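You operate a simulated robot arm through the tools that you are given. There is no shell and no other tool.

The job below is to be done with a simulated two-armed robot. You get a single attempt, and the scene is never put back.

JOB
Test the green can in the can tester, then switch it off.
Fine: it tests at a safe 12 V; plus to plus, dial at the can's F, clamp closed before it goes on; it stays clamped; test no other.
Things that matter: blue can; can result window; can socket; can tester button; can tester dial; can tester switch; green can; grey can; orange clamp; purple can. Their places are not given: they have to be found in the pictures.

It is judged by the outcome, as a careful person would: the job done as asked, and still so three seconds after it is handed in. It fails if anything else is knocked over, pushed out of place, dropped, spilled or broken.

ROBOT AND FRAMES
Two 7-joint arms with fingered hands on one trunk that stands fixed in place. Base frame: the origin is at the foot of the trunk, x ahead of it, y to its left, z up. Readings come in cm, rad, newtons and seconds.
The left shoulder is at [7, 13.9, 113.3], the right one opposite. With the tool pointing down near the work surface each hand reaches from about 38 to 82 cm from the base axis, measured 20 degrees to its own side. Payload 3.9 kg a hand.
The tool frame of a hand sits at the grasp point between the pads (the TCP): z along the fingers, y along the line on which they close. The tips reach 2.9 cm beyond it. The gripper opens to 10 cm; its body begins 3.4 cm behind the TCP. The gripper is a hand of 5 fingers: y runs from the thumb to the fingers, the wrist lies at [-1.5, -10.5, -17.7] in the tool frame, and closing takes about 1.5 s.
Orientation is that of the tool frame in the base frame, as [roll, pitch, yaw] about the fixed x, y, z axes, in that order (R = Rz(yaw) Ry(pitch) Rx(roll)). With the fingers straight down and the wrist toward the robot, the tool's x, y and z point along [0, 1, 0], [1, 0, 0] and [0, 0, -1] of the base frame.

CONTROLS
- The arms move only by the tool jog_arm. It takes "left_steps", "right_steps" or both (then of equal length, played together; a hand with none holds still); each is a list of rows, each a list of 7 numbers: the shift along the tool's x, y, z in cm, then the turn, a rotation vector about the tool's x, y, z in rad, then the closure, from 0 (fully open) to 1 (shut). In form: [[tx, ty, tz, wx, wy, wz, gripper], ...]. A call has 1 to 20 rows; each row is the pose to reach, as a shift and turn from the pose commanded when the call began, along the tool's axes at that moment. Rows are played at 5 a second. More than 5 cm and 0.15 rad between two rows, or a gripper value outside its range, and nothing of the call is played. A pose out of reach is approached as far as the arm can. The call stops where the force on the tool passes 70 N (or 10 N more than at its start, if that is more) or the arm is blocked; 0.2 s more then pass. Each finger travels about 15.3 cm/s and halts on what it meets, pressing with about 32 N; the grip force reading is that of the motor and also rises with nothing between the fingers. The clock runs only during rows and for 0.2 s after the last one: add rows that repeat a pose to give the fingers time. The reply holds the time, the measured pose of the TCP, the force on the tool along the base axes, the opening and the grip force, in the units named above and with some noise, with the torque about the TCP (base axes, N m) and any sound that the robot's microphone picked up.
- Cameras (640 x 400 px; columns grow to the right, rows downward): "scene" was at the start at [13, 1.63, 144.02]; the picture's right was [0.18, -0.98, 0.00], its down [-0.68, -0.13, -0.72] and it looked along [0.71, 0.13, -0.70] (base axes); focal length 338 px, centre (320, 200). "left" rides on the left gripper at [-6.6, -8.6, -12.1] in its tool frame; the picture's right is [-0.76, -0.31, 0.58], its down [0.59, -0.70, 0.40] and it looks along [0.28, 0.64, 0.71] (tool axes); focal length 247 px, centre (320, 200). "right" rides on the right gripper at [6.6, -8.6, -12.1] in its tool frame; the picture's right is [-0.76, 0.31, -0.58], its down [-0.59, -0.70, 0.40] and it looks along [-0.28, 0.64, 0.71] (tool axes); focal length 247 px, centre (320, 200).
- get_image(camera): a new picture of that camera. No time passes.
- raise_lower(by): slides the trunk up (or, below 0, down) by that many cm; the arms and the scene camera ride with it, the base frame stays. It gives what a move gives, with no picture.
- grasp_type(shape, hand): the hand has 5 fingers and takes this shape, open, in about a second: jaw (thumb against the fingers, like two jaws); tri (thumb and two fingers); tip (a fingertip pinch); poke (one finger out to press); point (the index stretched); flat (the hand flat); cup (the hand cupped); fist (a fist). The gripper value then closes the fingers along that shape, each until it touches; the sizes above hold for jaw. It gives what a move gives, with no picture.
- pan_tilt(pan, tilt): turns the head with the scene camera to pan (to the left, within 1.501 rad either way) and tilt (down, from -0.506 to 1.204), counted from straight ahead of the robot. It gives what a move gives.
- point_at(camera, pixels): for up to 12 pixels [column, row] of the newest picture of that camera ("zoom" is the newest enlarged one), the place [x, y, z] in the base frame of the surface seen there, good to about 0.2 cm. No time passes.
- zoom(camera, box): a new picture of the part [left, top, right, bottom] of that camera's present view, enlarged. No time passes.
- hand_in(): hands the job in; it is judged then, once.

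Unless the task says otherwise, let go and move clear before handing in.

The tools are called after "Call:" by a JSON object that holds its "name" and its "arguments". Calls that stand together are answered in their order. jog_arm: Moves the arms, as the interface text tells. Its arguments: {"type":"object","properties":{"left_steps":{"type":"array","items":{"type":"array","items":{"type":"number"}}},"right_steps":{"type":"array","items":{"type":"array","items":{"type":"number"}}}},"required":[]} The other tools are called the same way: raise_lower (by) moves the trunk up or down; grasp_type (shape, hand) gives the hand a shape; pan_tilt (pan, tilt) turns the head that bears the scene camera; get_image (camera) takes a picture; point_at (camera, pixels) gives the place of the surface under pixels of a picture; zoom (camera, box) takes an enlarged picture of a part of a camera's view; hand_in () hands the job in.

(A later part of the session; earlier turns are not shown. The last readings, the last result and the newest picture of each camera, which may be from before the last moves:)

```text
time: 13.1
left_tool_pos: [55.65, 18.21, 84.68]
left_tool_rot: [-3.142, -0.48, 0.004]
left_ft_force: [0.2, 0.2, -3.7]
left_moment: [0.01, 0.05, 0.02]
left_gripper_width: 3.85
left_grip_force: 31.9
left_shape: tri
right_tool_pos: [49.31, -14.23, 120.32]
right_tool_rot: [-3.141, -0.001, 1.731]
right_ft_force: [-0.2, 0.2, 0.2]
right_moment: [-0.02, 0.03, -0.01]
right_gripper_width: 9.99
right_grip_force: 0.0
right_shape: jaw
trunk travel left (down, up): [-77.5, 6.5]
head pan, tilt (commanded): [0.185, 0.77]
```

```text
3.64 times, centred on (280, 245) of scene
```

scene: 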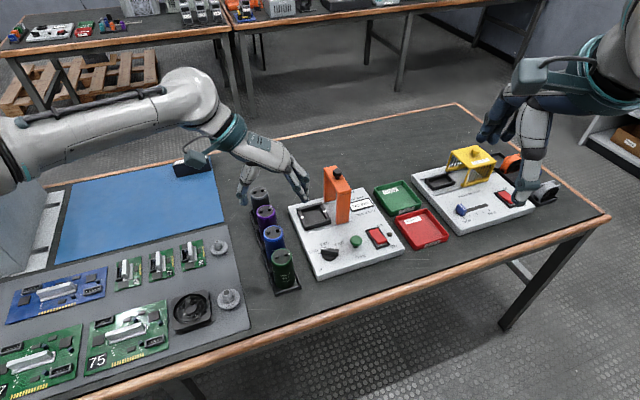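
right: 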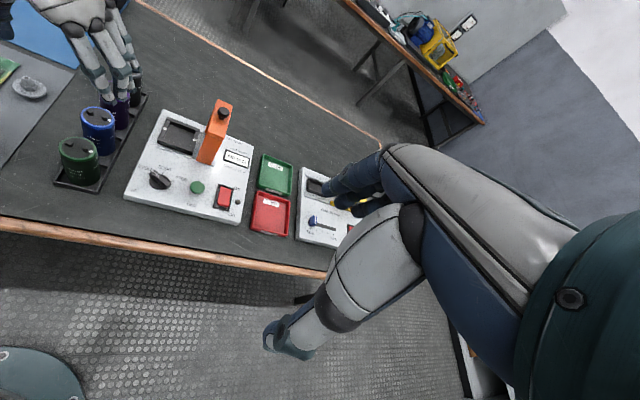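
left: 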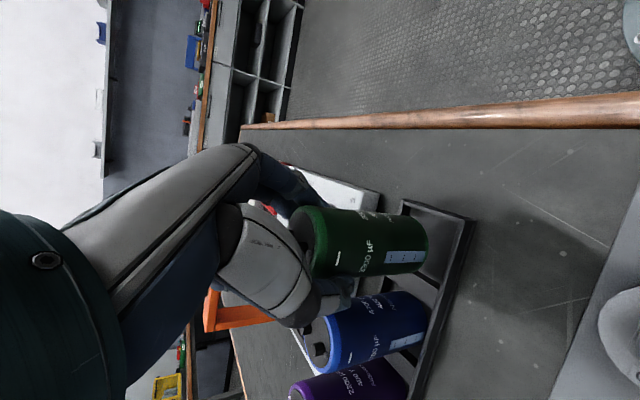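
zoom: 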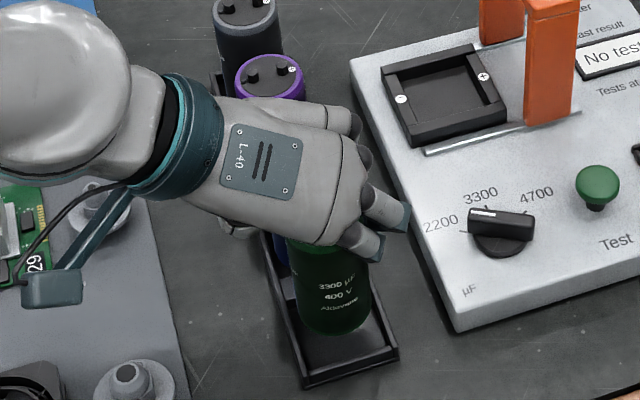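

The green can is lifting cleanly (about 3.7 N weight), with the blue one undisturbed. I'll lift to about z=95 and inspect.

Call:
{"name": "jog_arm", "arguments": {"left_steps": [[0.81, 0, -1.55, 0, 0, 0, 1], [1.62, 0, -3.1, 0, 0, 0, 1], [2.43, 0, -4.66, 0, 0, 0, 1], [3.23, 0, -6.21, 0, 0, 0, 1], [4.04, 0, -7.76, 0, 0, 0, 1], [4.85, 0, -9.31, 0, 0, 0, 1], [4.85, 0, -9.31, 0, 0, 0, 1]]}}

Call:
{"name": "get_image", "arguments": {"camera": "left"}}

Call:
{"name": "get_image", "arguments": {"camera": "right"}}

Call:
{"name": "get_image", "arguments": {"camera": "scene"}}

```text
time: 14.7
left_tool_pos: [55.73, 18.24, 95.2]
left_tool_rot: [-3.141, -0.479, 0.0]
left_ft_force: [0.2, -0.5, -2.3]
left_moment: [-0.01, 0.02, 0.0]
left_gripper_width: 3.83
left_grip_force: 32.3
left_shape: tri
right_tool_pos: [49.24, -14.18, 120.3]
right_tool_rot: [3.141, 0.0, 1.732]
right_ft_force: [-0.6, 0.2, -0.8]
right_moment: [-0.01, -0.01, 0.01]
right_gripper_width: 9.99
right_grip_force: 0.1
right_shape: jaw
trunk travel left (down, up): [-77.5, 6.5]
head pan, tilt (commanded): [0.185, 0.77]
```

```text
taken
```

left: 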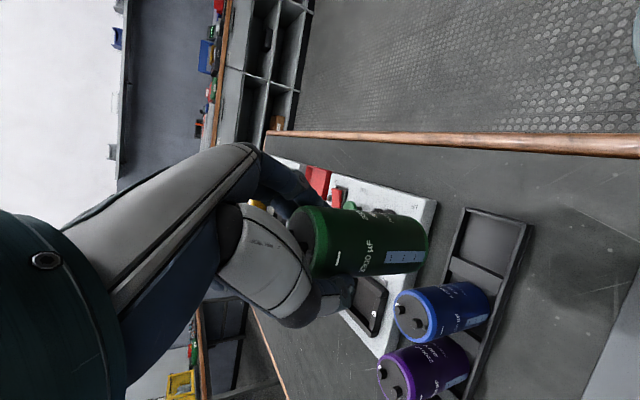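

```text
taken
```

right: 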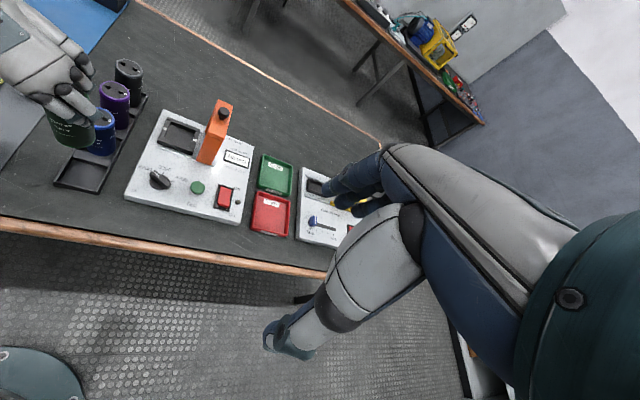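

```text
taken
```

scene: 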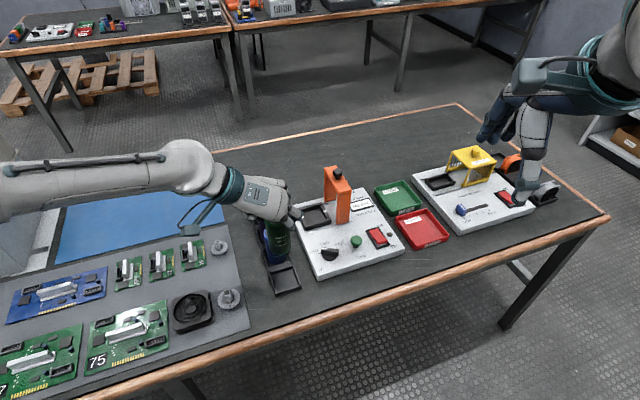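

The can is held clear above the rack. I'll measure where the can's lower end is relative to the hand and whether it is upright.

Call:
{"name": "zoom", "arguments": {"camera": "scene", "box": [245, 190, 315, 280]}}

Call:
{"name": "zoom", "arguments": {"camera": "left", "box": [270, 180, 450, 300]}}

```text
4.44 times, centred on (280, 235) of scene
```

zoom: 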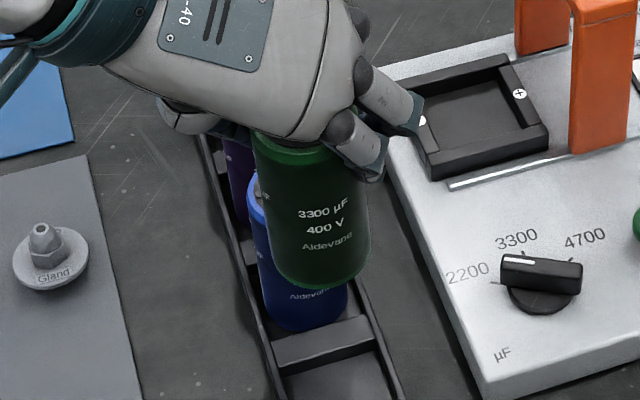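

```text
3.33 times, centred on (360, 240) of left
```

zoom: 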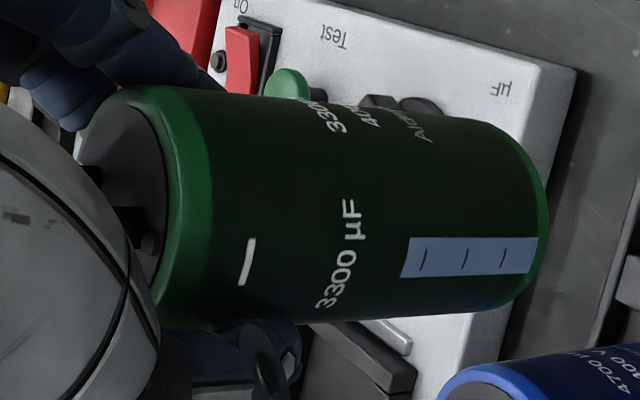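

Call:
{"name": "zoom", "arguments": {"camera": "scene", "box": [255, 210, 305, 265]}}

Call:
{"name": "point_at", "arguments": {"camera": "left", "pixels": [[427, 240], [420, 215], [420, 262], [400, 240], [340, 240], [312, 225], [316, 265], [365, 210]]}}

```text
7.27 times, centred on (280, 238) of scene
```

zoom: 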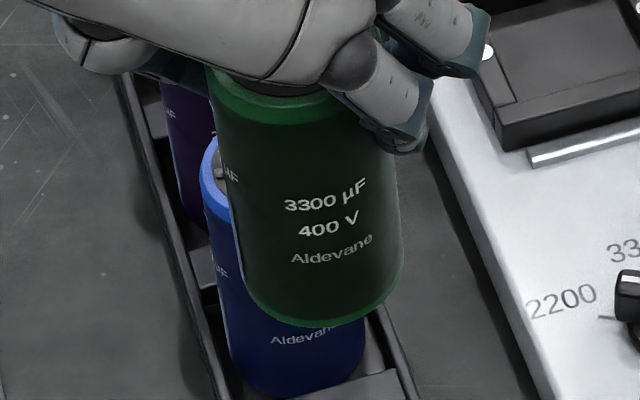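

```text
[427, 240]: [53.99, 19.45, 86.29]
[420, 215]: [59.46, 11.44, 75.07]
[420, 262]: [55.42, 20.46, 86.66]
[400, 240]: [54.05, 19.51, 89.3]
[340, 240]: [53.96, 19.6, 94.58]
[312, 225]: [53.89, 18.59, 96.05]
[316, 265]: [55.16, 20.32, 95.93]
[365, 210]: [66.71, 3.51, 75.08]
```

Call:
{"name": "point_at", "arguments": {"camera": "zoom", "pixels": [[315, 325], [280, 318], [350, 322], [250, 290], [398, 275], [320, 150], [228, 150], [392, 190], [265, 105], [320, 105], [290, 250], [350, 250]]}}

```text
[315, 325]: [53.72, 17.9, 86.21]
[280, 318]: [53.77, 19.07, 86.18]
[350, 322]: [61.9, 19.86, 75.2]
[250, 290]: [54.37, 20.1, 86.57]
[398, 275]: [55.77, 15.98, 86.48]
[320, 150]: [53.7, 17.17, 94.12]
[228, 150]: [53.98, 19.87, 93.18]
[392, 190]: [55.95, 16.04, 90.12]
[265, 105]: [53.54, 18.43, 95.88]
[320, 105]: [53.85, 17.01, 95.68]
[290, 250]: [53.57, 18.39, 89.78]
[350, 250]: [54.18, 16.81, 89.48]
```

The can is upright (radius ≈2.35, centre ≈[55.93, 18.22], bottom ≈9.1 cm below the grip point). I'll now measure the socket's inside precisely.

Call:
{"name": "zoom", "arguments": {"camera": "scene", "box": [295, 195, 345, 235]}}

```text
10.00 times, centred on (320, 215) of scene
```

zoom: 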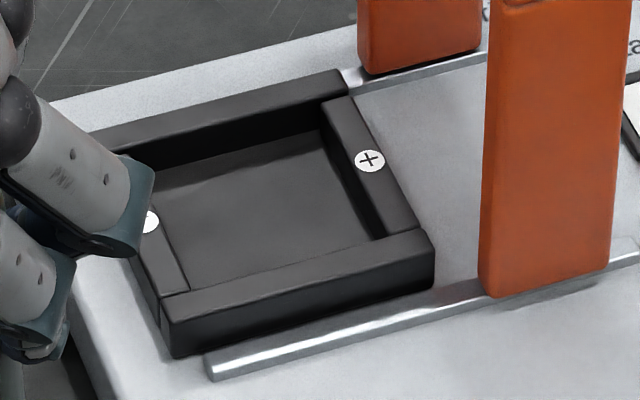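

Call:
{"name": "point_at", "arguments": {"camera": "zoom", "pixels": [[344, 72], [432, 235], [172, 320], [322, 104], [385, 232], [192, 285], [370, 161], [152, 222], [318, 140], [362, 232], [205, 286], [260, 120]]}}

Call:
{"name": "point_at", "arguments": {"camera": "zoom", "pixels": [[340, 97], [350, 95], [410, 228], [385, 238], [166, 298], [188, 290], [250, 195], [300, 150], [340, 225], [220, 275], [170, 175], [290, 283]]}}

```text
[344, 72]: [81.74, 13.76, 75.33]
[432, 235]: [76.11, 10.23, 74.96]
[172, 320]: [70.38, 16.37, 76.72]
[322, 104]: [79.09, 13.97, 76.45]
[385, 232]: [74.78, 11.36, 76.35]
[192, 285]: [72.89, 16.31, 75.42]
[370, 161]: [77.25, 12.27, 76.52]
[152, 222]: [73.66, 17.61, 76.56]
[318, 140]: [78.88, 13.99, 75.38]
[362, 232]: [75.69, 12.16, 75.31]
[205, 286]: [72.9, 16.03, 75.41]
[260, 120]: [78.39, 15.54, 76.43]
```

```text
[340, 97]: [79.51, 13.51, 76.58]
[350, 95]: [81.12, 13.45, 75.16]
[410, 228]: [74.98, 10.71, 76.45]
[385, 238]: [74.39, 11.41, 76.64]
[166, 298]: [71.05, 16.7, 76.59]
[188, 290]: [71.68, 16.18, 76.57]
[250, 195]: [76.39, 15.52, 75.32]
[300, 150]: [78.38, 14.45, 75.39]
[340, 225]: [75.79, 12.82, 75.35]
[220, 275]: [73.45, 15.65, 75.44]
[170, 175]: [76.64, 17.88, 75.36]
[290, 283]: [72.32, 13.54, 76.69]
```

Socket inside is ≈5.4 cm square centred at ≈[75.37, 15.05], floor 75.4, against a 4.7 cm can. I'll carry the can at height over the socket, keeping the orientation.

Call:
{"name": "jog_arm", "arguments": {"left_steps": [[2.155, 0.396, 1.123, 0, 0, 0, 1], [4.31, 0.792, 2.246, 0, 0, 0, 1], [6.465, 1.188, 3.368, 0, 0, 0, 1], [8.62, 1.585, 4.491, 0, 0, 0, 1], [10.775, 1.98, 5.614, 0, 0, 0, 1], [12.93, 2.377, 6.737, 0, 0, 0, 1], [15.085, 2.774, 7.86, 0, 0, 0, 1], [17.24, 3.17, 8.98, 0, 0, 0, 1], [17.24, 3.17, 8.98, 0, 0, 0, 1], [17.24, 3.17, 8.98, 0, 0, 0, 1]]}}

Call:
{"name": "get_image", "arguments": {"camera": "scene"}}

Call:
{"name": "get_image", "arguments": {"camera": "left"}}

Call:
{"name": "get_image", "arguments": {"camera": "right"}}

```text
time: 16.9
left_tool_pos: [75.28, 15.18, 95.25]
left_tool_rot: [3.141, -0.479, 0.0]
left_ft_force: [0.3, 0.2, -3.1]
left_moment: [-0.01, 0.01, -0.01]
left_gripper_width: 3.81
left_grip_force: 31.7
left_shape: tri
right_tool_pos: [49.3, -14.18, 120.25]
right_tool_rot: [-3.141, -0.001, 1.731]
right_ft_force: [0.1, -0.1, 0.3]
right_moment: [0.02, 0.0, -0.01]
right_gripper_width: 9.97
right_grip_force: 0.0
right_shape: jaw
trunk travel left (down, up): [-77.5, 6.5]
head pan, tilt (commanded): [0.185, 0.77]
```

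```text
taken
```

scene: 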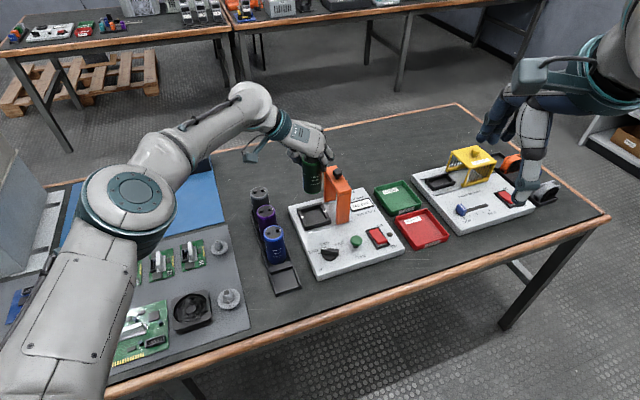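

```text
taken
```

left: 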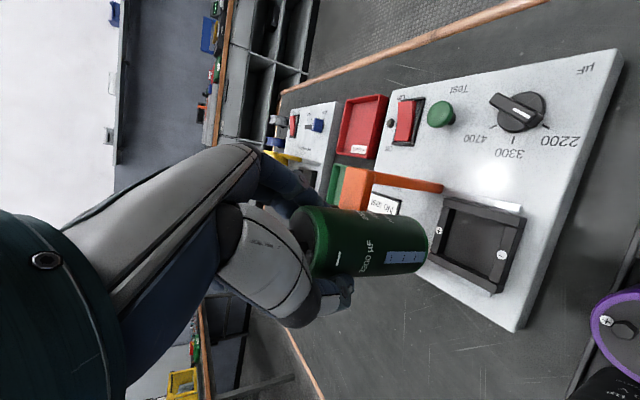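

```text
taken
```

right: 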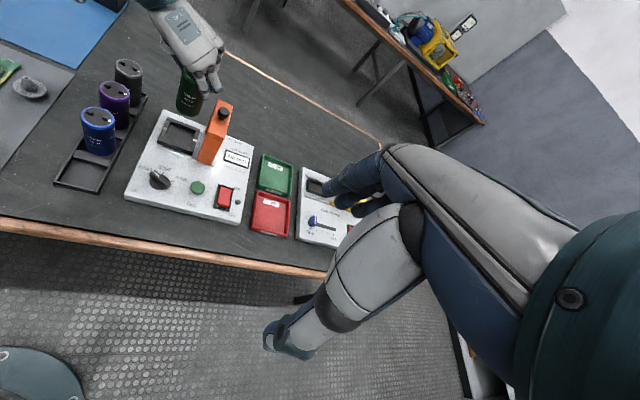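

The arm reaches: grip point [75.28, 15.18, 95.25]. I'll measure the can's position now against the socket centre before lowering.

Call:
{"name": "zoom", "arguments": {"camera": "scene", "box": [285, 140, 355, 215]}}

Call:
{"name": "zoom", "arguments": {"camera": "right", "box": [130, 30, 260, 180]}}

```text
5.33 times, centred on (320, 178) of scene
```

zoom: 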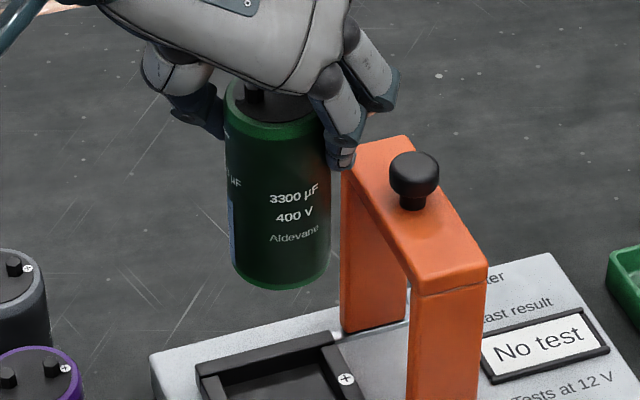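

```text
2.67 times, centred on (195, 105) of right
```

zoom: 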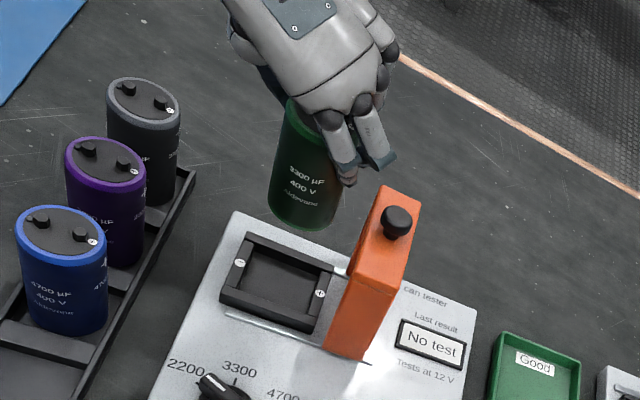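

Call:
{"name": "point_at", "arguments": {"camera": "zoom", "pixels": [[305, 227], [275, 205], [333, 218], [288, 222], [320, 226], [305, 180], [282, 150], [330, 190]]}}

Call:
{"name": "point_at", "arguments": {"camera": "scene", "pixels": [[304.3, 190.5], [308, 193], [312.5, 194.2], [317, 193.3], [321, 190], [312.5, 183], [304, 180], [320.5, 178], [307, 170], [316, 172]]}}

Call:
{"name": "point_at", "arguments": {"camera": "left", "pixels": [[427, 240], [422, 262], [425, 225], [400, 240], [340, 240], [312, 225], [316, 265]]}}

```text
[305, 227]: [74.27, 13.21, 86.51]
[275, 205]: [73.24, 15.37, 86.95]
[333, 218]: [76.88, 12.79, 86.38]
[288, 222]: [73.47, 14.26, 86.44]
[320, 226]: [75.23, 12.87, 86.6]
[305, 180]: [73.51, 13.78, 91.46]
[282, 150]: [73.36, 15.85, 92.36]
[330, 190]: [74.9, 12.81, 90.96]
```

```text
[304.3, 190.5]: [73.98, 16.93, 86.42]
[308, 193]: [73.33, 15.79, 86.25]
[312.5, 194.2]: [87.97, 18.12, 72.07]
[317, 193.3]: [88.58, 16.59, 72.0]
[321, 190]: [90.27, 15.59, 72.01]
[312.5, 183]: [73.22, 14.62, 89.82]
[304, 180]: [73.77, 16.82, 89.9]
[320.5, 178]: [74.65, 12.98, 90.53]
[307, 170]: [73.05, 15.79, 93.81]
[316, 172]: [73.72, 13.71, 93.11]
```

```text
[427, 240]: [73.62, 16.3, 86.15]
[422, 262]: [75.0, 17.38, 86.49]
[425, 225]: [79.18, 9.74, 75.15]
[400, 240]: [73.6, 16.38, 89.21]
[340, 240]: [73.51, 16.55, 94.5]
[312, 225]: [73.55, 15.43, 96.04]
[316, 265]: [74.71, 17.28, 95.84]
```

Can centre ≈[75.45, 15.13]. I'll cross-check the socket centre from the right camera picture.

Call:
{"name": "zoom", "arguments": {"camera": "right", "box": [150, 100, 220, 170]}}

```text
5.71 times, centred on (185, 135) of right
```

zoom: 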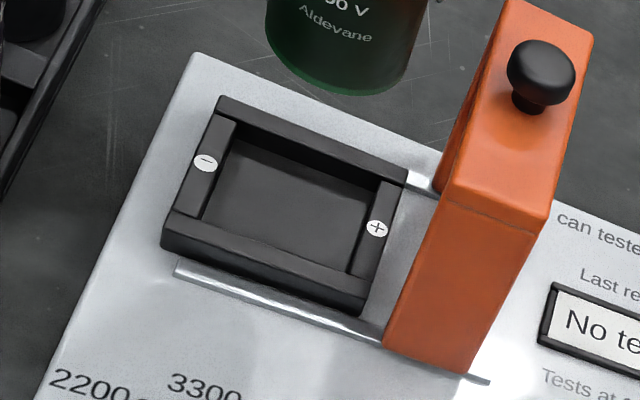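

Call:
{"name": "point_at", "arguments": {"camera": "zoom", "pixels": [[205, 162], [377, 228], [222, 100], [404, 184], [168, 225], [360, 300], [236, 125], [376, 182], [203, 215], [350, 270], [290, 200], [230, 150]]}}

Call:
{"name": "point_at", "arguments": {"camera": "zoom", "pixels": [[510, 5], [590, 35], [545, 218], [446, 195], [540, 55], [240, 135], [372, 188], [205, 210], [345, 265], [360, 190], [210, 205], [300, 250]]}}

```text
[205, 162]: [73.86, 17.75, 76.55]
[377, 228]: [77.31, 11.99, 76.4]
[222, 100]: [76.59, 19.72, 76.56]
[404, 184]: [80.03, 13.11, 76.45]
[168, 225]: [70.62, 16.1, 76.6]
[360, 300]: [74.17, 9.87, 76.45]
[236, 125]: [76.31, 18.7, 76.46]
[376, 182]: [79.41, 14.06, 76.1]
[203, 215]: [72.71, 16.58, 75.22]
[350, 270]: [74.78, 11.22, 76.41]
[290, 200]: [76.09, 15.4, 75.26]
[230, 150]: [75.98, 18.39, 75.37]
```

```text
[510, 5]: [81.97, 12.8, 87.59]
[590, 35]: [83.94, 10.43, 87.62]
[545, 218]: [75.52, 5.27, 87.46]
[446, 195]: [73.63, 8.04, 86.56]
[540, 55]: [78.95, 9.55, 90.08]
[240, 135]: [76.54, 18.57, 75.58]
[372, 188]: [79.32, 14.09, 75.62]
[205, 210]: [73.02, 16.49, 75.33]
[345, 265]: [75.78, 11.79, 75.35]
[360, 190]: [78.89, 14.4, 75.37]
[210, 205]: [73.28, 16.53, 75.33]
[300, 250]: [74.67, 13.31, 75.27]
```

Both cameras put the socket centre within 0.15 cm of the can's axis. I'll apply a small correction and lower the can to just above the socket walls, then check the clamp clearance.

Call:
{"name": "jog_arm", "arguments": {"left_steps": [[-0.98, 0.13, 1.74, 0, 0, 0, 1], [-1.91, 0.13, 3.52, 0, 0, 0, 1], [-2.83, 0.13, 5.29, 0, 0, 0, 1], [-3.76, 0.13, 7.07, 0, 0, 0, 1], [-3.76, 0.13, 7.07, 0, 0, 0, 1], [-3.76, 0.13, 7.07, 0, 0, 0, 1]]}}

Call:
{"name": "zoom", "arguments": {"camera": "scene", "box": [275, 145, 365, 235]}}

Call:
{"name": "zoom", "arguments": {"camera": "right", "box": [130, 50, 250, 180]}}

Call:
{"name": "get_image", "arguments": {"camera": "left"}}

```text
time: 18.3
left_tool_pos: [74.97, 14.85, 87.13]
left_tool_rot: [-3.142, -0.48, 0.0]
left_ft_force: [-0.6, 0.3, -2.6]
left_moment: [-0.01, 0.0, -0.03]
left_gripper_width: 3.84
left_grip_force: 31.7
left_shape: tri
right_tool_pos: [49.25, -14.06, 120.26]
right_tool_rot: [3.141, 0.0, 1.731]
right_ft_force: [0.8, 0.3, 0.2]
right_moment: [0.0, 0.0, 0.01]
right_gripper_width: 9.95
right_grip_force: 0.1
right_shape: jaw
trunk travel left (down, up): [-77.5, 6.5]
head pan, tilt (commanded): [0.185, 0.77]
```

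```text
4.44 times, centred on (320, 190) of scene
```

zoom: 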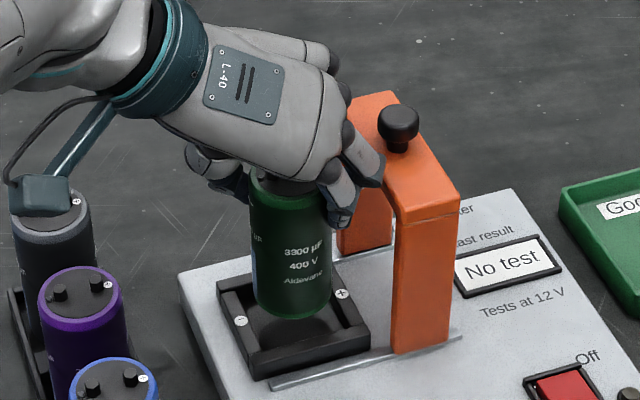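

```text
3.08 times, centred on (190, 115) of right
```

zoom: 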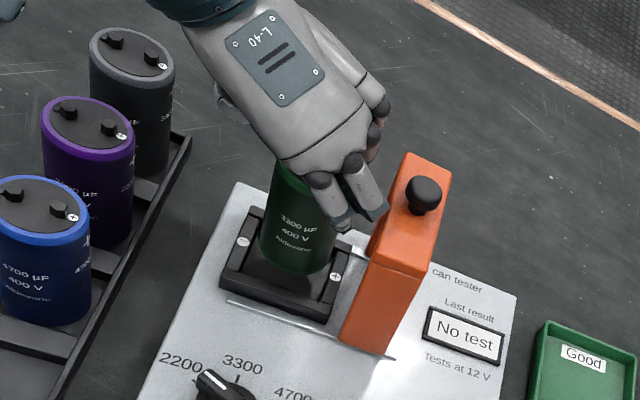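

```text
taken
```

left: 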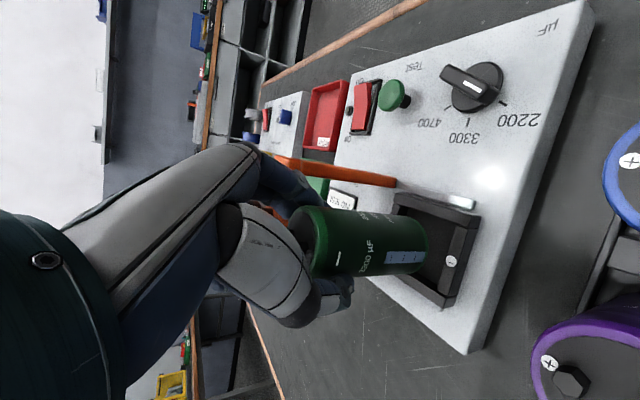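

The can hovers just above the socket. The middle finger looks close to the clamp bridge, so I'll measure the finger and can positions.

Call:
{"name": "point_at", "arguments": {"camera": "left", "pixels": [[426, 240], [421, 262], [400, 240], [340, 240], [312, 225], [316, 265], [425, 228]]}}

Call:
{"name": "zoom", "arguments": {"camera": "scene", "box": [300, 160, 360, 220]}}

Call:
{"name": "zoom", "arguments": {"camera": "right", "box": [170, 80, 240, 150]}}

```text
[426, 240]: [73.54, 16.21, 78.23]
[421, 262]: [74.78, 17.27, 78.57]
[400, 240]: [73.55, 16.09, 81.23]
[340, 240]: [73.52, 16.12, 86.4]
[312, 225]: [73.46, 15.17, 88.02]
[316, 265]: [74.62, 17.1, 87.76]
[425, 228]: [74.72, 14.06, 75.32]
```

```text
6.67 times, centred on (330, 190) of scene
```

zoom: 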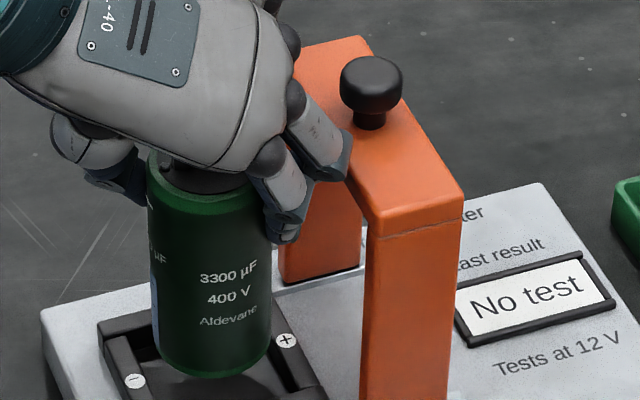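

```text
5.71 times, centred on (205, 115) of right
```

zoom: 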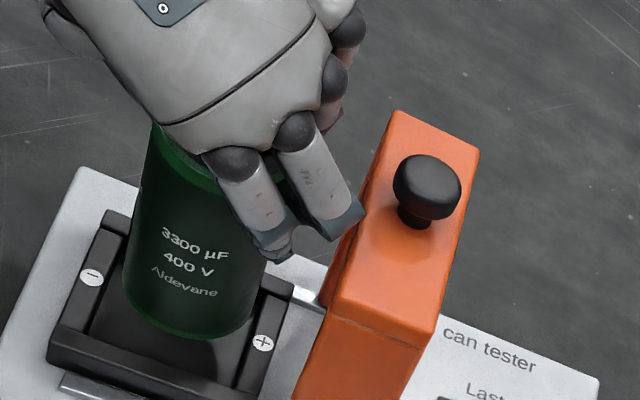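

Call:
{"name": "point_at", "arguments": {"camera": "zoom", "pixels": [[358, 212], [340, 232], [365, 205], [345, 190], [285, 252], [300, 238], [180, 335], [215, 335], [150, 322], [125, 285], [250, 320], [400, 115]]}}

```text
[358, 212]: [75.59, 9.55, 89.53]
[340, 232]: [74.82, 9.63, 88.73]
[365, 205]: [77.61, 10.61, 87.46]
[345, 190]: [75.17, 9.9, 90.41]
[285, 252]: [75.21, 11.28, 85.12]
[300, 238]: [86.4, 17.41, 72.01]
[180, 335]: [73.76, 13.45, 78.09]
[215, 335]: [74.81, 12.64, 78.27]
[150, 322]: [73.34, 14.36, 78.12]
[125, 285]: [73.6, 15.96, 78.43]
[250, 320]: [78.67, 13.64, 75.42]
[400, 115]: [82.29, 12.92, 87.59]
```

The can's centre is ≈[75.4, 15.0], matching the socket, and the finger joint clears the clamp face by about 0.25 cm. I'll lower 2.4 cm into the socket, then feel for the floor.

Call:
{"name": "jog_arm", "arguments": {"left_steps": [[-0.28, 0, 0.53, 0, 0, 0, 1], [-0.55, 0, 1.06, 0, 0, 0, 1], [-0.83, 0, 1.6, 0, 0, 0, 1], [-1.11, 0, 2.13, 0, 0, 0, 1], [-1.11, 0, 2.13, 0, 0, 0, 1]]}}

Call:
{"name": "zoom", "arguments": {"camera": "scene", "box": [285, 160, 355, 230]}}

Call:
{"name": "zoom", "arguments": {"camera": "right", "box": [150, 80, 230, 160]}}

```text
time: 19.5
left_tool_pos: [75.08, 14.95, 84.75]
left_tool_rot: [3.14, -0.482, 0.001]
left_ft_force: [0.1, -0.8, -2.8]
left_moment: [0.01, -0.03, 0.0]
left_gripper_width: 3.82
left_grip_force: 32.1
left_shape: tri
right_tool_pos: [49.13, -14.23, 120.35]
right_tool_rot: [-3.14, 0.001, 1.731]
right_ft_force: [0.2, 0.4, -0.2]
right_moment: [0.02, -0.02, 0.01]
right_gripper_width: 9.98
right_grip_force: 0.1
right_shape: jaw
trunk travel left (down, up): [-77.5, 6.5]
head pan, tilt (commanded): [0.185, 0.77]
```

```text
5.71 times, centred on (320, 195) of scene
```

zoom: 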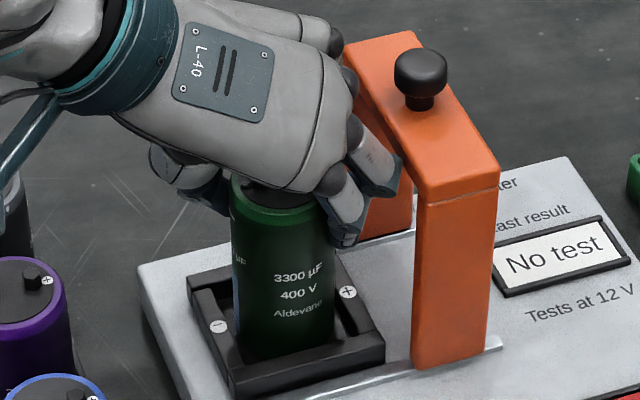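

```text
5.00 times, centred on (190, 120) of right
```

zoom: 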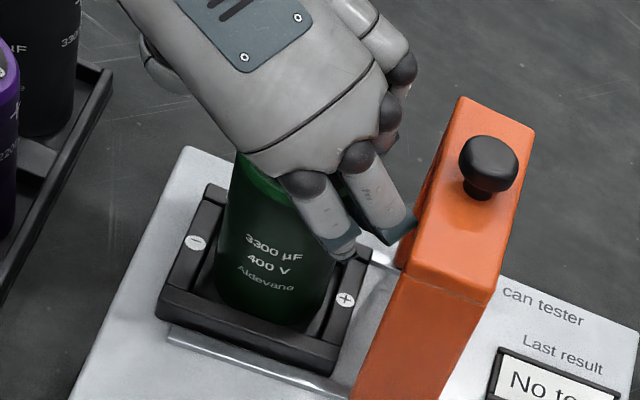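

The can has entered the socket with no contact force yet. I'll lower the last few millimetres gently.

Call:
{"name": "jog_arm", "arguments": {"left_steps": [[-0.046, 0, 0.089, 0, 0, 0, 1], [-0.092, 0, 0.177, 0, 0, 0, 1], [-0.139, 0, 0.266, 0, 0, 0, 1]]}}

```text
time: 20.3
left_tool_pos: [74.96, 14.93, 84.59]
left_tool_rot: [3.141, -0.483, 0.004]
left_ft_force: [1.6, -0.5, 2.5]
left_moment: [-0.04, -0.06, 0.02]
left_gripper_width: 3.84
left_grip_force: 31.7
left_shape: tri
right_tool_pos: [49.11, -14.14, 120.46]
right_tool_rot: [-3.141, 0.001, 1.731]
right_ft_force: [-0.2, 0.4, 0.3]
right_moment: [0.02, 0.06, 0.04]
right_gripper_width: 9.98
right_grip_force: 0.0
right_shape: jaw
trunk travel left (down, up): [-77.5, 6.5]
head pan, tilt (commanded): [0.185, 0.77]
```

The force went from hanging (−2.8 N) to +2.5 N, so the can rests on the socket floor. I'll open the fingers just a little and check.

Call:
{"name": "jog_arm", "arguments": {"left_steps": [[0, 0, 0, 0, 0, 0, 0.62], [0, 0, 0, 0, 0, 0, 0.58], [0, -0.1, 0, 0, 0, 0, 0.55], [0, -0.15, 0, 0, 0, 0, 0.53], [0, -0.15, 0, 0, 0, 0, 0.53]]}}

Call:
{"name": "zoom", "arguments": {"camera": "scene", "box": [285, 160, 355, 230]}}

Call:
{"name": "zoom", "arguments": {"camera": "right", "box": [150, 80, 230, 160]}}

Call:
{"name": "zoom", "arguments": {"camera": "left", "box": [230, 150, 480, 330]}}

```text
time: 21.5
left_tool_pos: [75.01, 15.11, 84.58]
left_tool_rot: [3.141, -0.481, 0.001]
left_ft_force: [-1.3, 0.0, -0.6]
left_moment: [0.01, 0.03, 0.0]
left_gripper_width: 4.7
left_grip_force: 0.0
left_shape: tri
right_tool_pos: [49.1, -14.16, 120.46]
right_tool_rot: [3.141, 0.0, 1.733]
right_ft_force: [0.9, -0.1, 0.2]
right_moment: [-0.02, -0.01, 0.01]
right_gripper_width: 9.99
right_grip_force: 0.1
right_shape: jaw
trunk travel left (down, up): [-77.5, 6.5]
head pan, tilt (commanded): [0.185, 0.77]
```

```text
5.71 times, centred on (320, 195) of scene
```

zoom: 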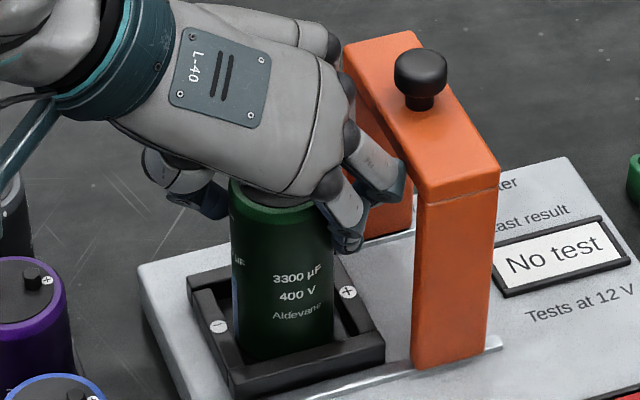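

```text
5.00 times, centred on (190, 120) of right
```

zoom: 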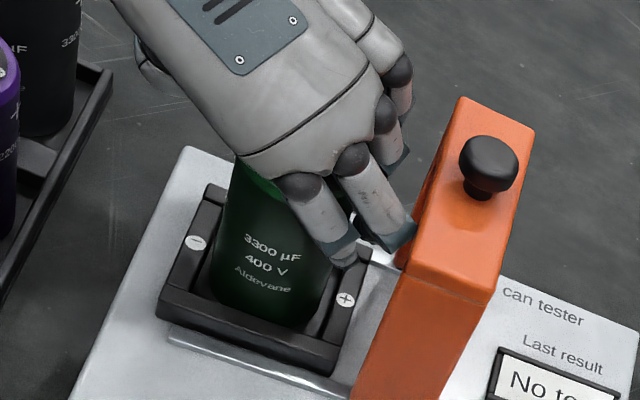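

```text
2.22 times, centred on (355, 240) of left
```

zoom: 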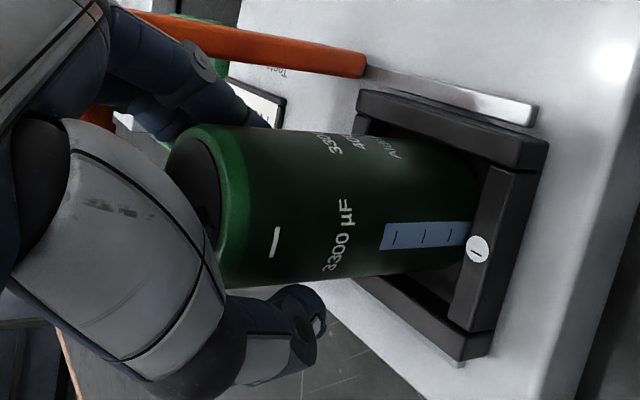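

The fingers are clear of the can (thumb visibly apart, forces ~0). I'll withdraw along the finger direction, away from the clamp, slowly.

Call:
{"name": "jog_arm", "arguments": {"left_steps": [[0, -0.15, -0.6, 0, 0, 0, 0.53], [0, -0.15, -1.2, 0, 0, 0, 0.53], [0, -0.15, -1.8, 0, 0, 0, 0.53], [0, -0.15, -2.6, 0, 0, 0, 0.53], [0, -0.15, -3.6, 0, 0, 0, 0.53], [0, -0.15, -5, 0, 0, 0, 0.53], [0, -0.15, -7, 0, 0, 0, 0.53], [0, -0.15, -9, 0, 0, 0, 0.53], [0, -0.15, -11, 0, 0, 0, 0.4]]}}

Call:
{"name": "zoom", "arguments": {"camera": "scene", "box": [270, 130, 390, 250]}}

Call:
{"name": "zoom", "arguments": {"camera": "right", "box": [130, 60, 250, 180]}}

Call:
{"name": "get_image", "arguments": {"camera": "left"}}

```text
time: 23.5
left_tool_pos: [69.8, 15.31, 94.3]
left_tool_rot: [-3.14, -0.481, 0.0]
left_ft_force: [-1.2, 0.5, -0.3]
left_moment: [0.01, 0.02, -0.02]
left_gripper_width: 6.0
left_grip_force: 0.2
left_shape: tri
right_tool_pos: [49.1, -14.11, 120.32]
right_tool_rot: [3.141, 0.001, 1.73]
right_ft_force: [0.1, -0.3, 0.1]
right_moment: [0.01, 0.01, -0.02]
right_gripper_width: 9.97
right_grip_force: 0.0
right_shape: jaw
trunk travel left (down, up): [-77.5, 6.5]
head pan, tilt (commanded): [0.185, 0.77]
```

```text
3.33 times, centred on (330, 190) of scene
```

zoom: 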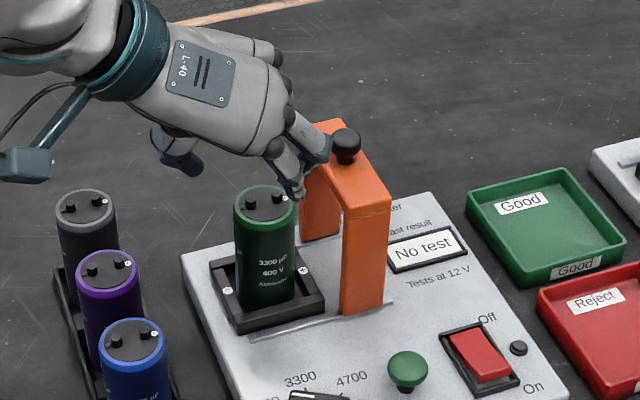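

```text
3.33 times, centred on (190, 120) of right
```

zoom: 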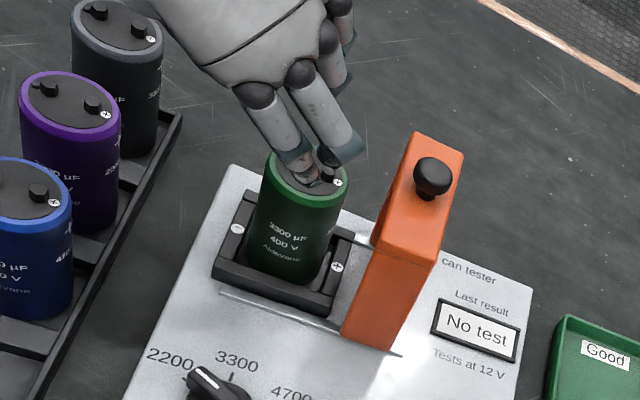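

```text
taken
```

left: 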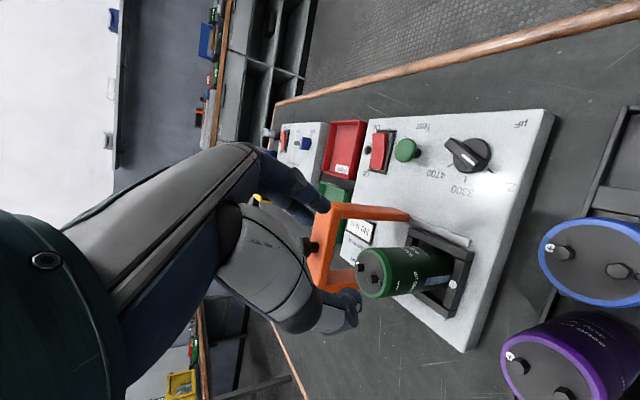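

The green can stands in the socket with posts visible. I'll move the hand up and left out of the way and check the plus alignment.

Call:
{"name": "jog_arm", "arguments": {"left_steps": [[-0.09, -2, -1.46, 0, 0, 0, 0.4], [-0.18, -4, -2.91, 0, 0, 0, 0.4], [-0.26, -6, -4.37, 0, 0, 0, 0.4], [-0.35, -8, -5.82, 0, 0, 0, 0.4], [-0.35, -8, -5.82, 0, 0, 0, 0.4]]}}

Call:
{"name": "zoom", "arguments": {"camera": "scene", "box": [290, 170, 350, 230]}}

Call:
{"name": "zoom", "arguments": {"camera": "right", "box": [150, 90, 230, 160]}}

Call:
{"name": "zoom", "arguments": {"camera": "scene", "box": [305, 220, 395, 280]}}

```text
time: 24.7
left_tool_pos: [66.98, 23.21, 99.24]
left_tool_rot: [3.141, -0.479, 0.001]
left_ft_force: [0.1, -0.2, 0.5]
left_moment: [0.01, 0.03, 0.0]
left_gripper_width: 6.0
left_grip_force: 0.1
left_shape: tri
right_tool_pos: [49.31, -14.13, 120.27]
right_tool_rot: [-3.14, 0.0, 1.732]
right_ft_force: [0.5, 0.0, -0.7]
right_moment: [0.01, -0.01, 0.01]
right_gripper_width: 9.99
right_grip_force: 0.1
right_shape: jaw
trunk travel left (down, up): [-77.5, 6.5]
head pan, tilt (commanded): [0.185, 0.77]
```

```text
6.67 times, centred on (320, 200) of scene
```

zoom: 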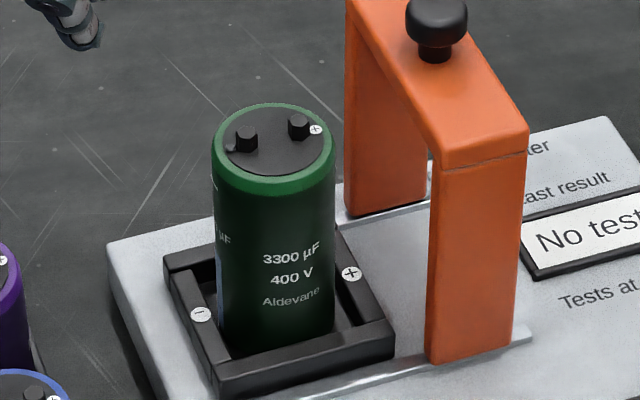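

```text
5.71 times, centred on (190, 125) of right
```

zoom: 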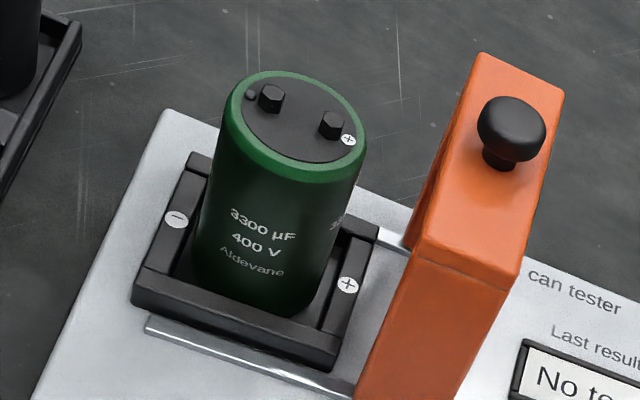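

```text
6.67 times, centred on (350, 250) of scene
```

zoom: 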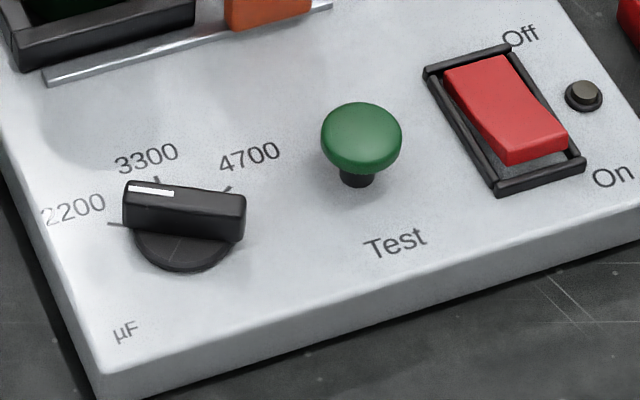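

The can's plus faces the socket's plus. Next I'll measure the dial: pointer stripe (130–173,188), ticks near 2200 (113,225), 3300 (157,180), 4700 (228,190), plus button and switch.

Call:
{"name": "point_at", "arguments": {"camera": "zoom", "pixels": [[113, 224], [157, 180], [229, 189], [130, 186], [172, 193], [240, 203], [130, 200], [240, 235], [185, 268], [185, 190], [140, 250], [230, 250]]}}

Call:
{"name": "point_at", "arguments": {"camera": "zoom", "pixels": [[360, 130], [355, 180], [360, 105], [325, 130], [398, 130], [480, 70], [510, 115], [540, 150], [500, 190], [465, 75], [585, 90], [450, 110]]}}

```text
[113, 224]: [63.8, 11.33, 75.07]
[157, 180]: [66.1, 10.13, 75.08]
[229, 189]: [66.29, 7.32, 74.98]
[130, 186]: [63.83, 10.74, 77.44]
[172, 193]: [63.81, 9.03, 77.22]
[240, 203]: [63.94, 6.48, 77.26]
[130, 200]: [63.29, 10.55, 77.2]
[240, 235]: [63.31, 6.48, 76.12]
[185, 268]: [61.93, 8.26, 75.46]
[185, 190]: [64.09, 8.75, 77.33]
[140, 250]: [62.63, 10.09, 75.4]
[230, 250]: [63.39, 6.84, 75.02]
```

```text
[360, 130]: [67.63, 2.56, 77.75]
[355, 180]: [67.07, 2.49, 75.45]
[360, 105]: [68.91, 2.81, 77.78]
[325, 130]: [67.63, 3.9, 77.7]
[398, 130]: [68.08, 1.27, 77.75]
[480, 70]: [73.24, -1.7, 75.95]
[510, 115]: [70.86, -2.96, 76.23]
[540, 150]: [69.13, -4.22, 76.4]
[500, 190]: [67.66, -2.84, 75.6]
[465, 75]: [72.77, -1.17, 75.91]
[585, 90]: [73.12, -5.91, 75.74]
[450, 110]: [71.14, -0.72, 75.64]
```

Pointer angle is ≈92° (at 2200, tick 89°) while 3300 lies at ≈32°, so the dial must turn ≈60° clockwise later. First the clamp: I'll bring the left hand above its knob (centre ≈[78.9, 9.45, 90]) with the grip line along the slide direction.

Call:
{"name": "jog_arm", "arguments": {"left_steps": [[1.135, 1.72, 1.04, 0.0307, 0, -0.059, 0.4], [2.27, 3.44, 2.085, 0.0615, 0, -0.118, 0.4], [3.405, 5.16, 3.13, 0.0922, 0, -0.177, 0.4], [4.54, 6.875, 4.17, 0.1229, 0, -0.236, 0.4], [5.675, 8.6, 5.21, 0.1536, 0, -0.295, 0.4], [6.81, 10.31, 6.255, 0.1844, 0, -0.354, 0.4], [7.945, 12.03, 7.3, 0.2151, 0, -0.413, 0.4], [9.08, 13.75, 8.34, 0.2458, 0, -0.472, 0.4], [9.08, 13.75, 8.34, 0.2458, 0, -0.472, 0.4], [9.08, 13.75, 8.34, 0.2458, 0, -0.472, 0.4]]}}

Call:
{"name": "get_image", "arguments": {"camera": "scene"}}

Call:
{"name": "zoom", "arguments": {"camera": "right", "box": [130, 30, 280, 160]}}

Call:
{"name": "get_image", "arguments": {"camera": "left"}}

```text
time: 26.9
left_tool_pos: [78.95, 9.51, 96.0]
left_tool_rot: [-3.142, -0.479, 0.534]
left_ft_force: [-0.3, -0.4, -0.4]
left_moment: [-0.03, 0.01, 0.0]
left_gripper_width: 6.0
left_grip_force: 0.1
left_shape: tri
right_tool_pos: [49.29, -14.17, 120.34]
right_tool_rot: [-3.142, -0.001, 1.731]
right_ft_force: [0.0, 0.5, 1.0]
right_moment: [-0.01, -0.01, 0.0]
right_gripper_width: 10.0
right_grip_force: 0.0
right_shape: jaw
trunk travel left (down, up): [-77.5, 6.5]
head pan, tilt (commanded): [0.185, 0.77]
```

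```text
taken
```

scene: 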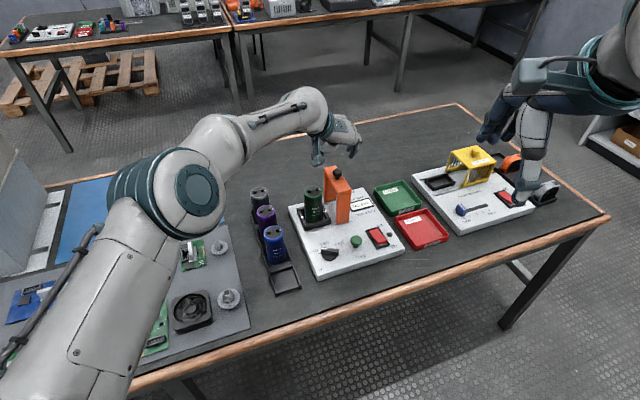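

```text
3.08 times, centred on (205, 95) of right
```

zoom: 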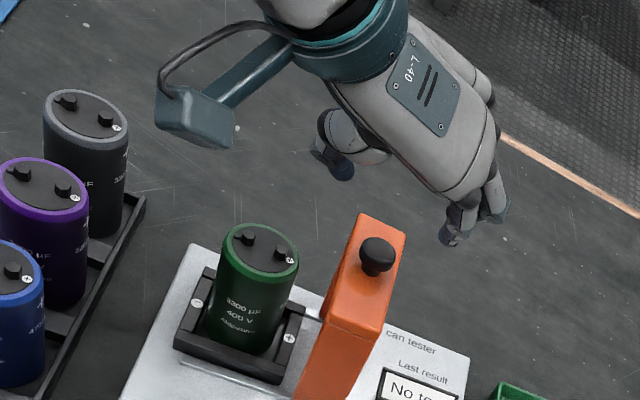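

```text
taken
```

left: 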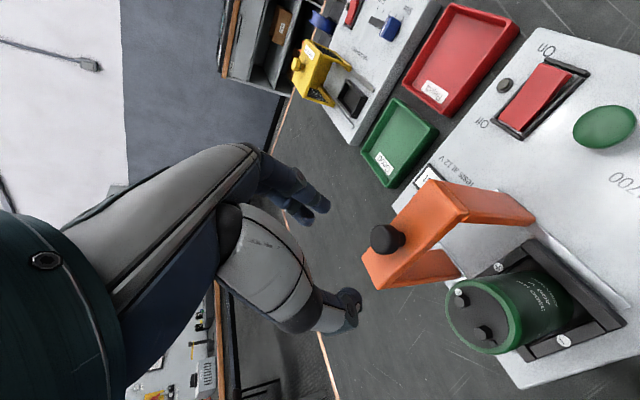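

I'll confirm the knob's centre from the left and scene views before descending.

Call:
{"name": "point_at", "arguments": {"camera": "left", "pixels": [[382, 236], [375, 240], [390, 240], [400, 238], [382, 228], [382, 250]]}}

Call:
{"name": "zoom", "arguments": {"camera": "scene", "box": [315, 155, 365, 205]}}

Call:
{"name": "point_at", "arguments": {"camera": "scene", "pixels": [[338, 170], [334, 170.5], [342, 170], [338, 168], [338, 173], [338, 175.5]]}}

```text
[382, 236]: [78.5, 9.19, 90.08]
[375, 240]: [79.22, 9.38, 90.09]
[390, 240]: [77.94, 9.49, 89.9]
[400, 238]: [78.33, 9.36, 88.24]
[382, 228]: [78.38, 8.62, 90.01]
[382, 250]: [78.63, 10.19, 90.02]
```

```text
8.00 times, centred on (340, 180) of scene
```

zoom: 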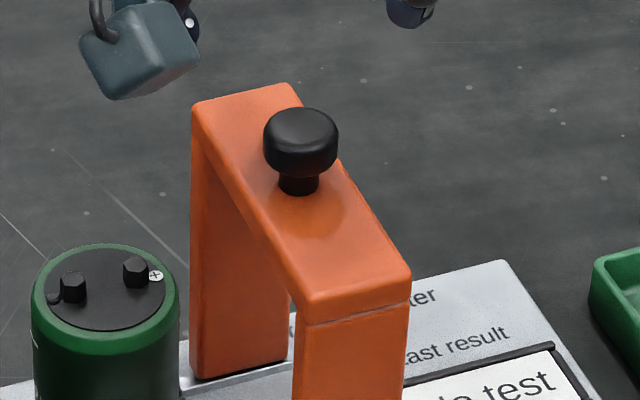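

```text
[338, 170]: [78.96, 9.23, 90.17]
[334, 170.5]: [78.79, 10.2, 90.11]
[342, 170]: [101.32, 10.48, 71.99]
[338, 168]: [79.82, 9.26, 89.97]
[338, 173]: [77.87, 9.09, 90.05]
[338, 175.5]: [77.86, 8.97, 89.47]
```

Knob cap centre ≈[78.85, 9.4], z 88.7–90.1. I'll descend so the pads straddle it with the tips staying above the bar top.

Call:
{"name": "jog_arm", "arguments": {"left_steps": [[-1.01, 0.02, 1.43, 0, 0, 0, 0.4], [-2.02, 0.02, 2.85, 0, 0, 0, 0.4], [-3.03, 0.02, 4.28, 0, 0, 0, 0.4], [-3.03, 0.02, 4.28, 0, 0, 0, 0.4]]}}

Call:
{"name": "zoom", "arguments": {"camera": "scene", "box": [300, 140, 380, 220]}}

Call:
{"name": "zoom", "arguments": {"camera": "right", "box": [170, 60, 260, 150]}}

Call:
{"name": "get_image", "arguments": {"camera": "left"}}

```text
time: 27.9
left_tool_pos: [78.15, 9.19, 90.74]
left_tool_rot: [3.141, -0.482, 0.533]
left_ft_force: [0.0, -0.3, 0.1]
left_moment: [0.0, -0.03, 0.03]
left_gripper_width: 5.97
left_grip_force: 0.1
left_shape: tri
right_tool_pos: [49.29, -14.15, 120.28]
right_tool_rot: [3.141, 0.0, 1.732]
right_ft_force: [0.0, 0.6, -0.7]
right_moment: [0.01, 0.0, -0.03]
right_gripper_width: 10.02
right_grip_force: 0.0
right_shape: jaw
trunk travel left (down, up): [-77.5, 6.5]
head pan, tilt (commanded): [0.185, 0.77]
```

```text
5.00 times, centred on (340, 180) of scene
```

zoom: 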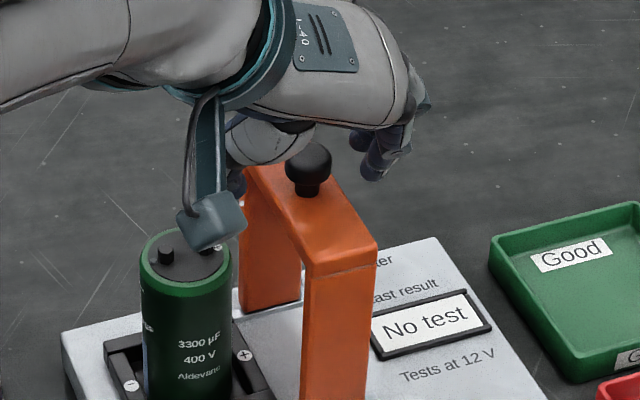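

```text
4.44 times, centred on (215, 105) of right
```

zoom: 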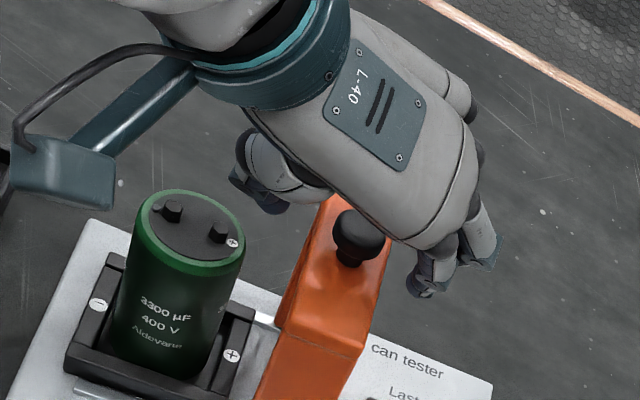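

```text
taken
```

left: 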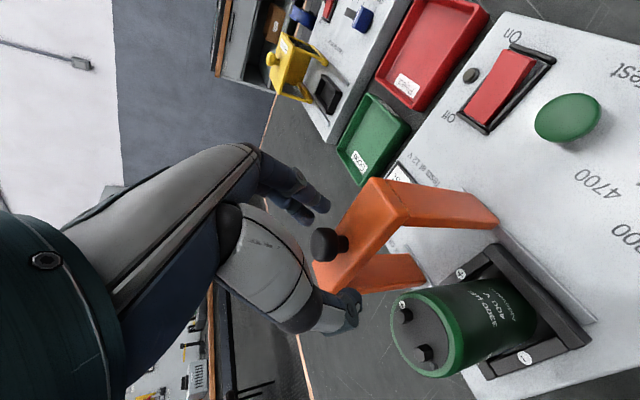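

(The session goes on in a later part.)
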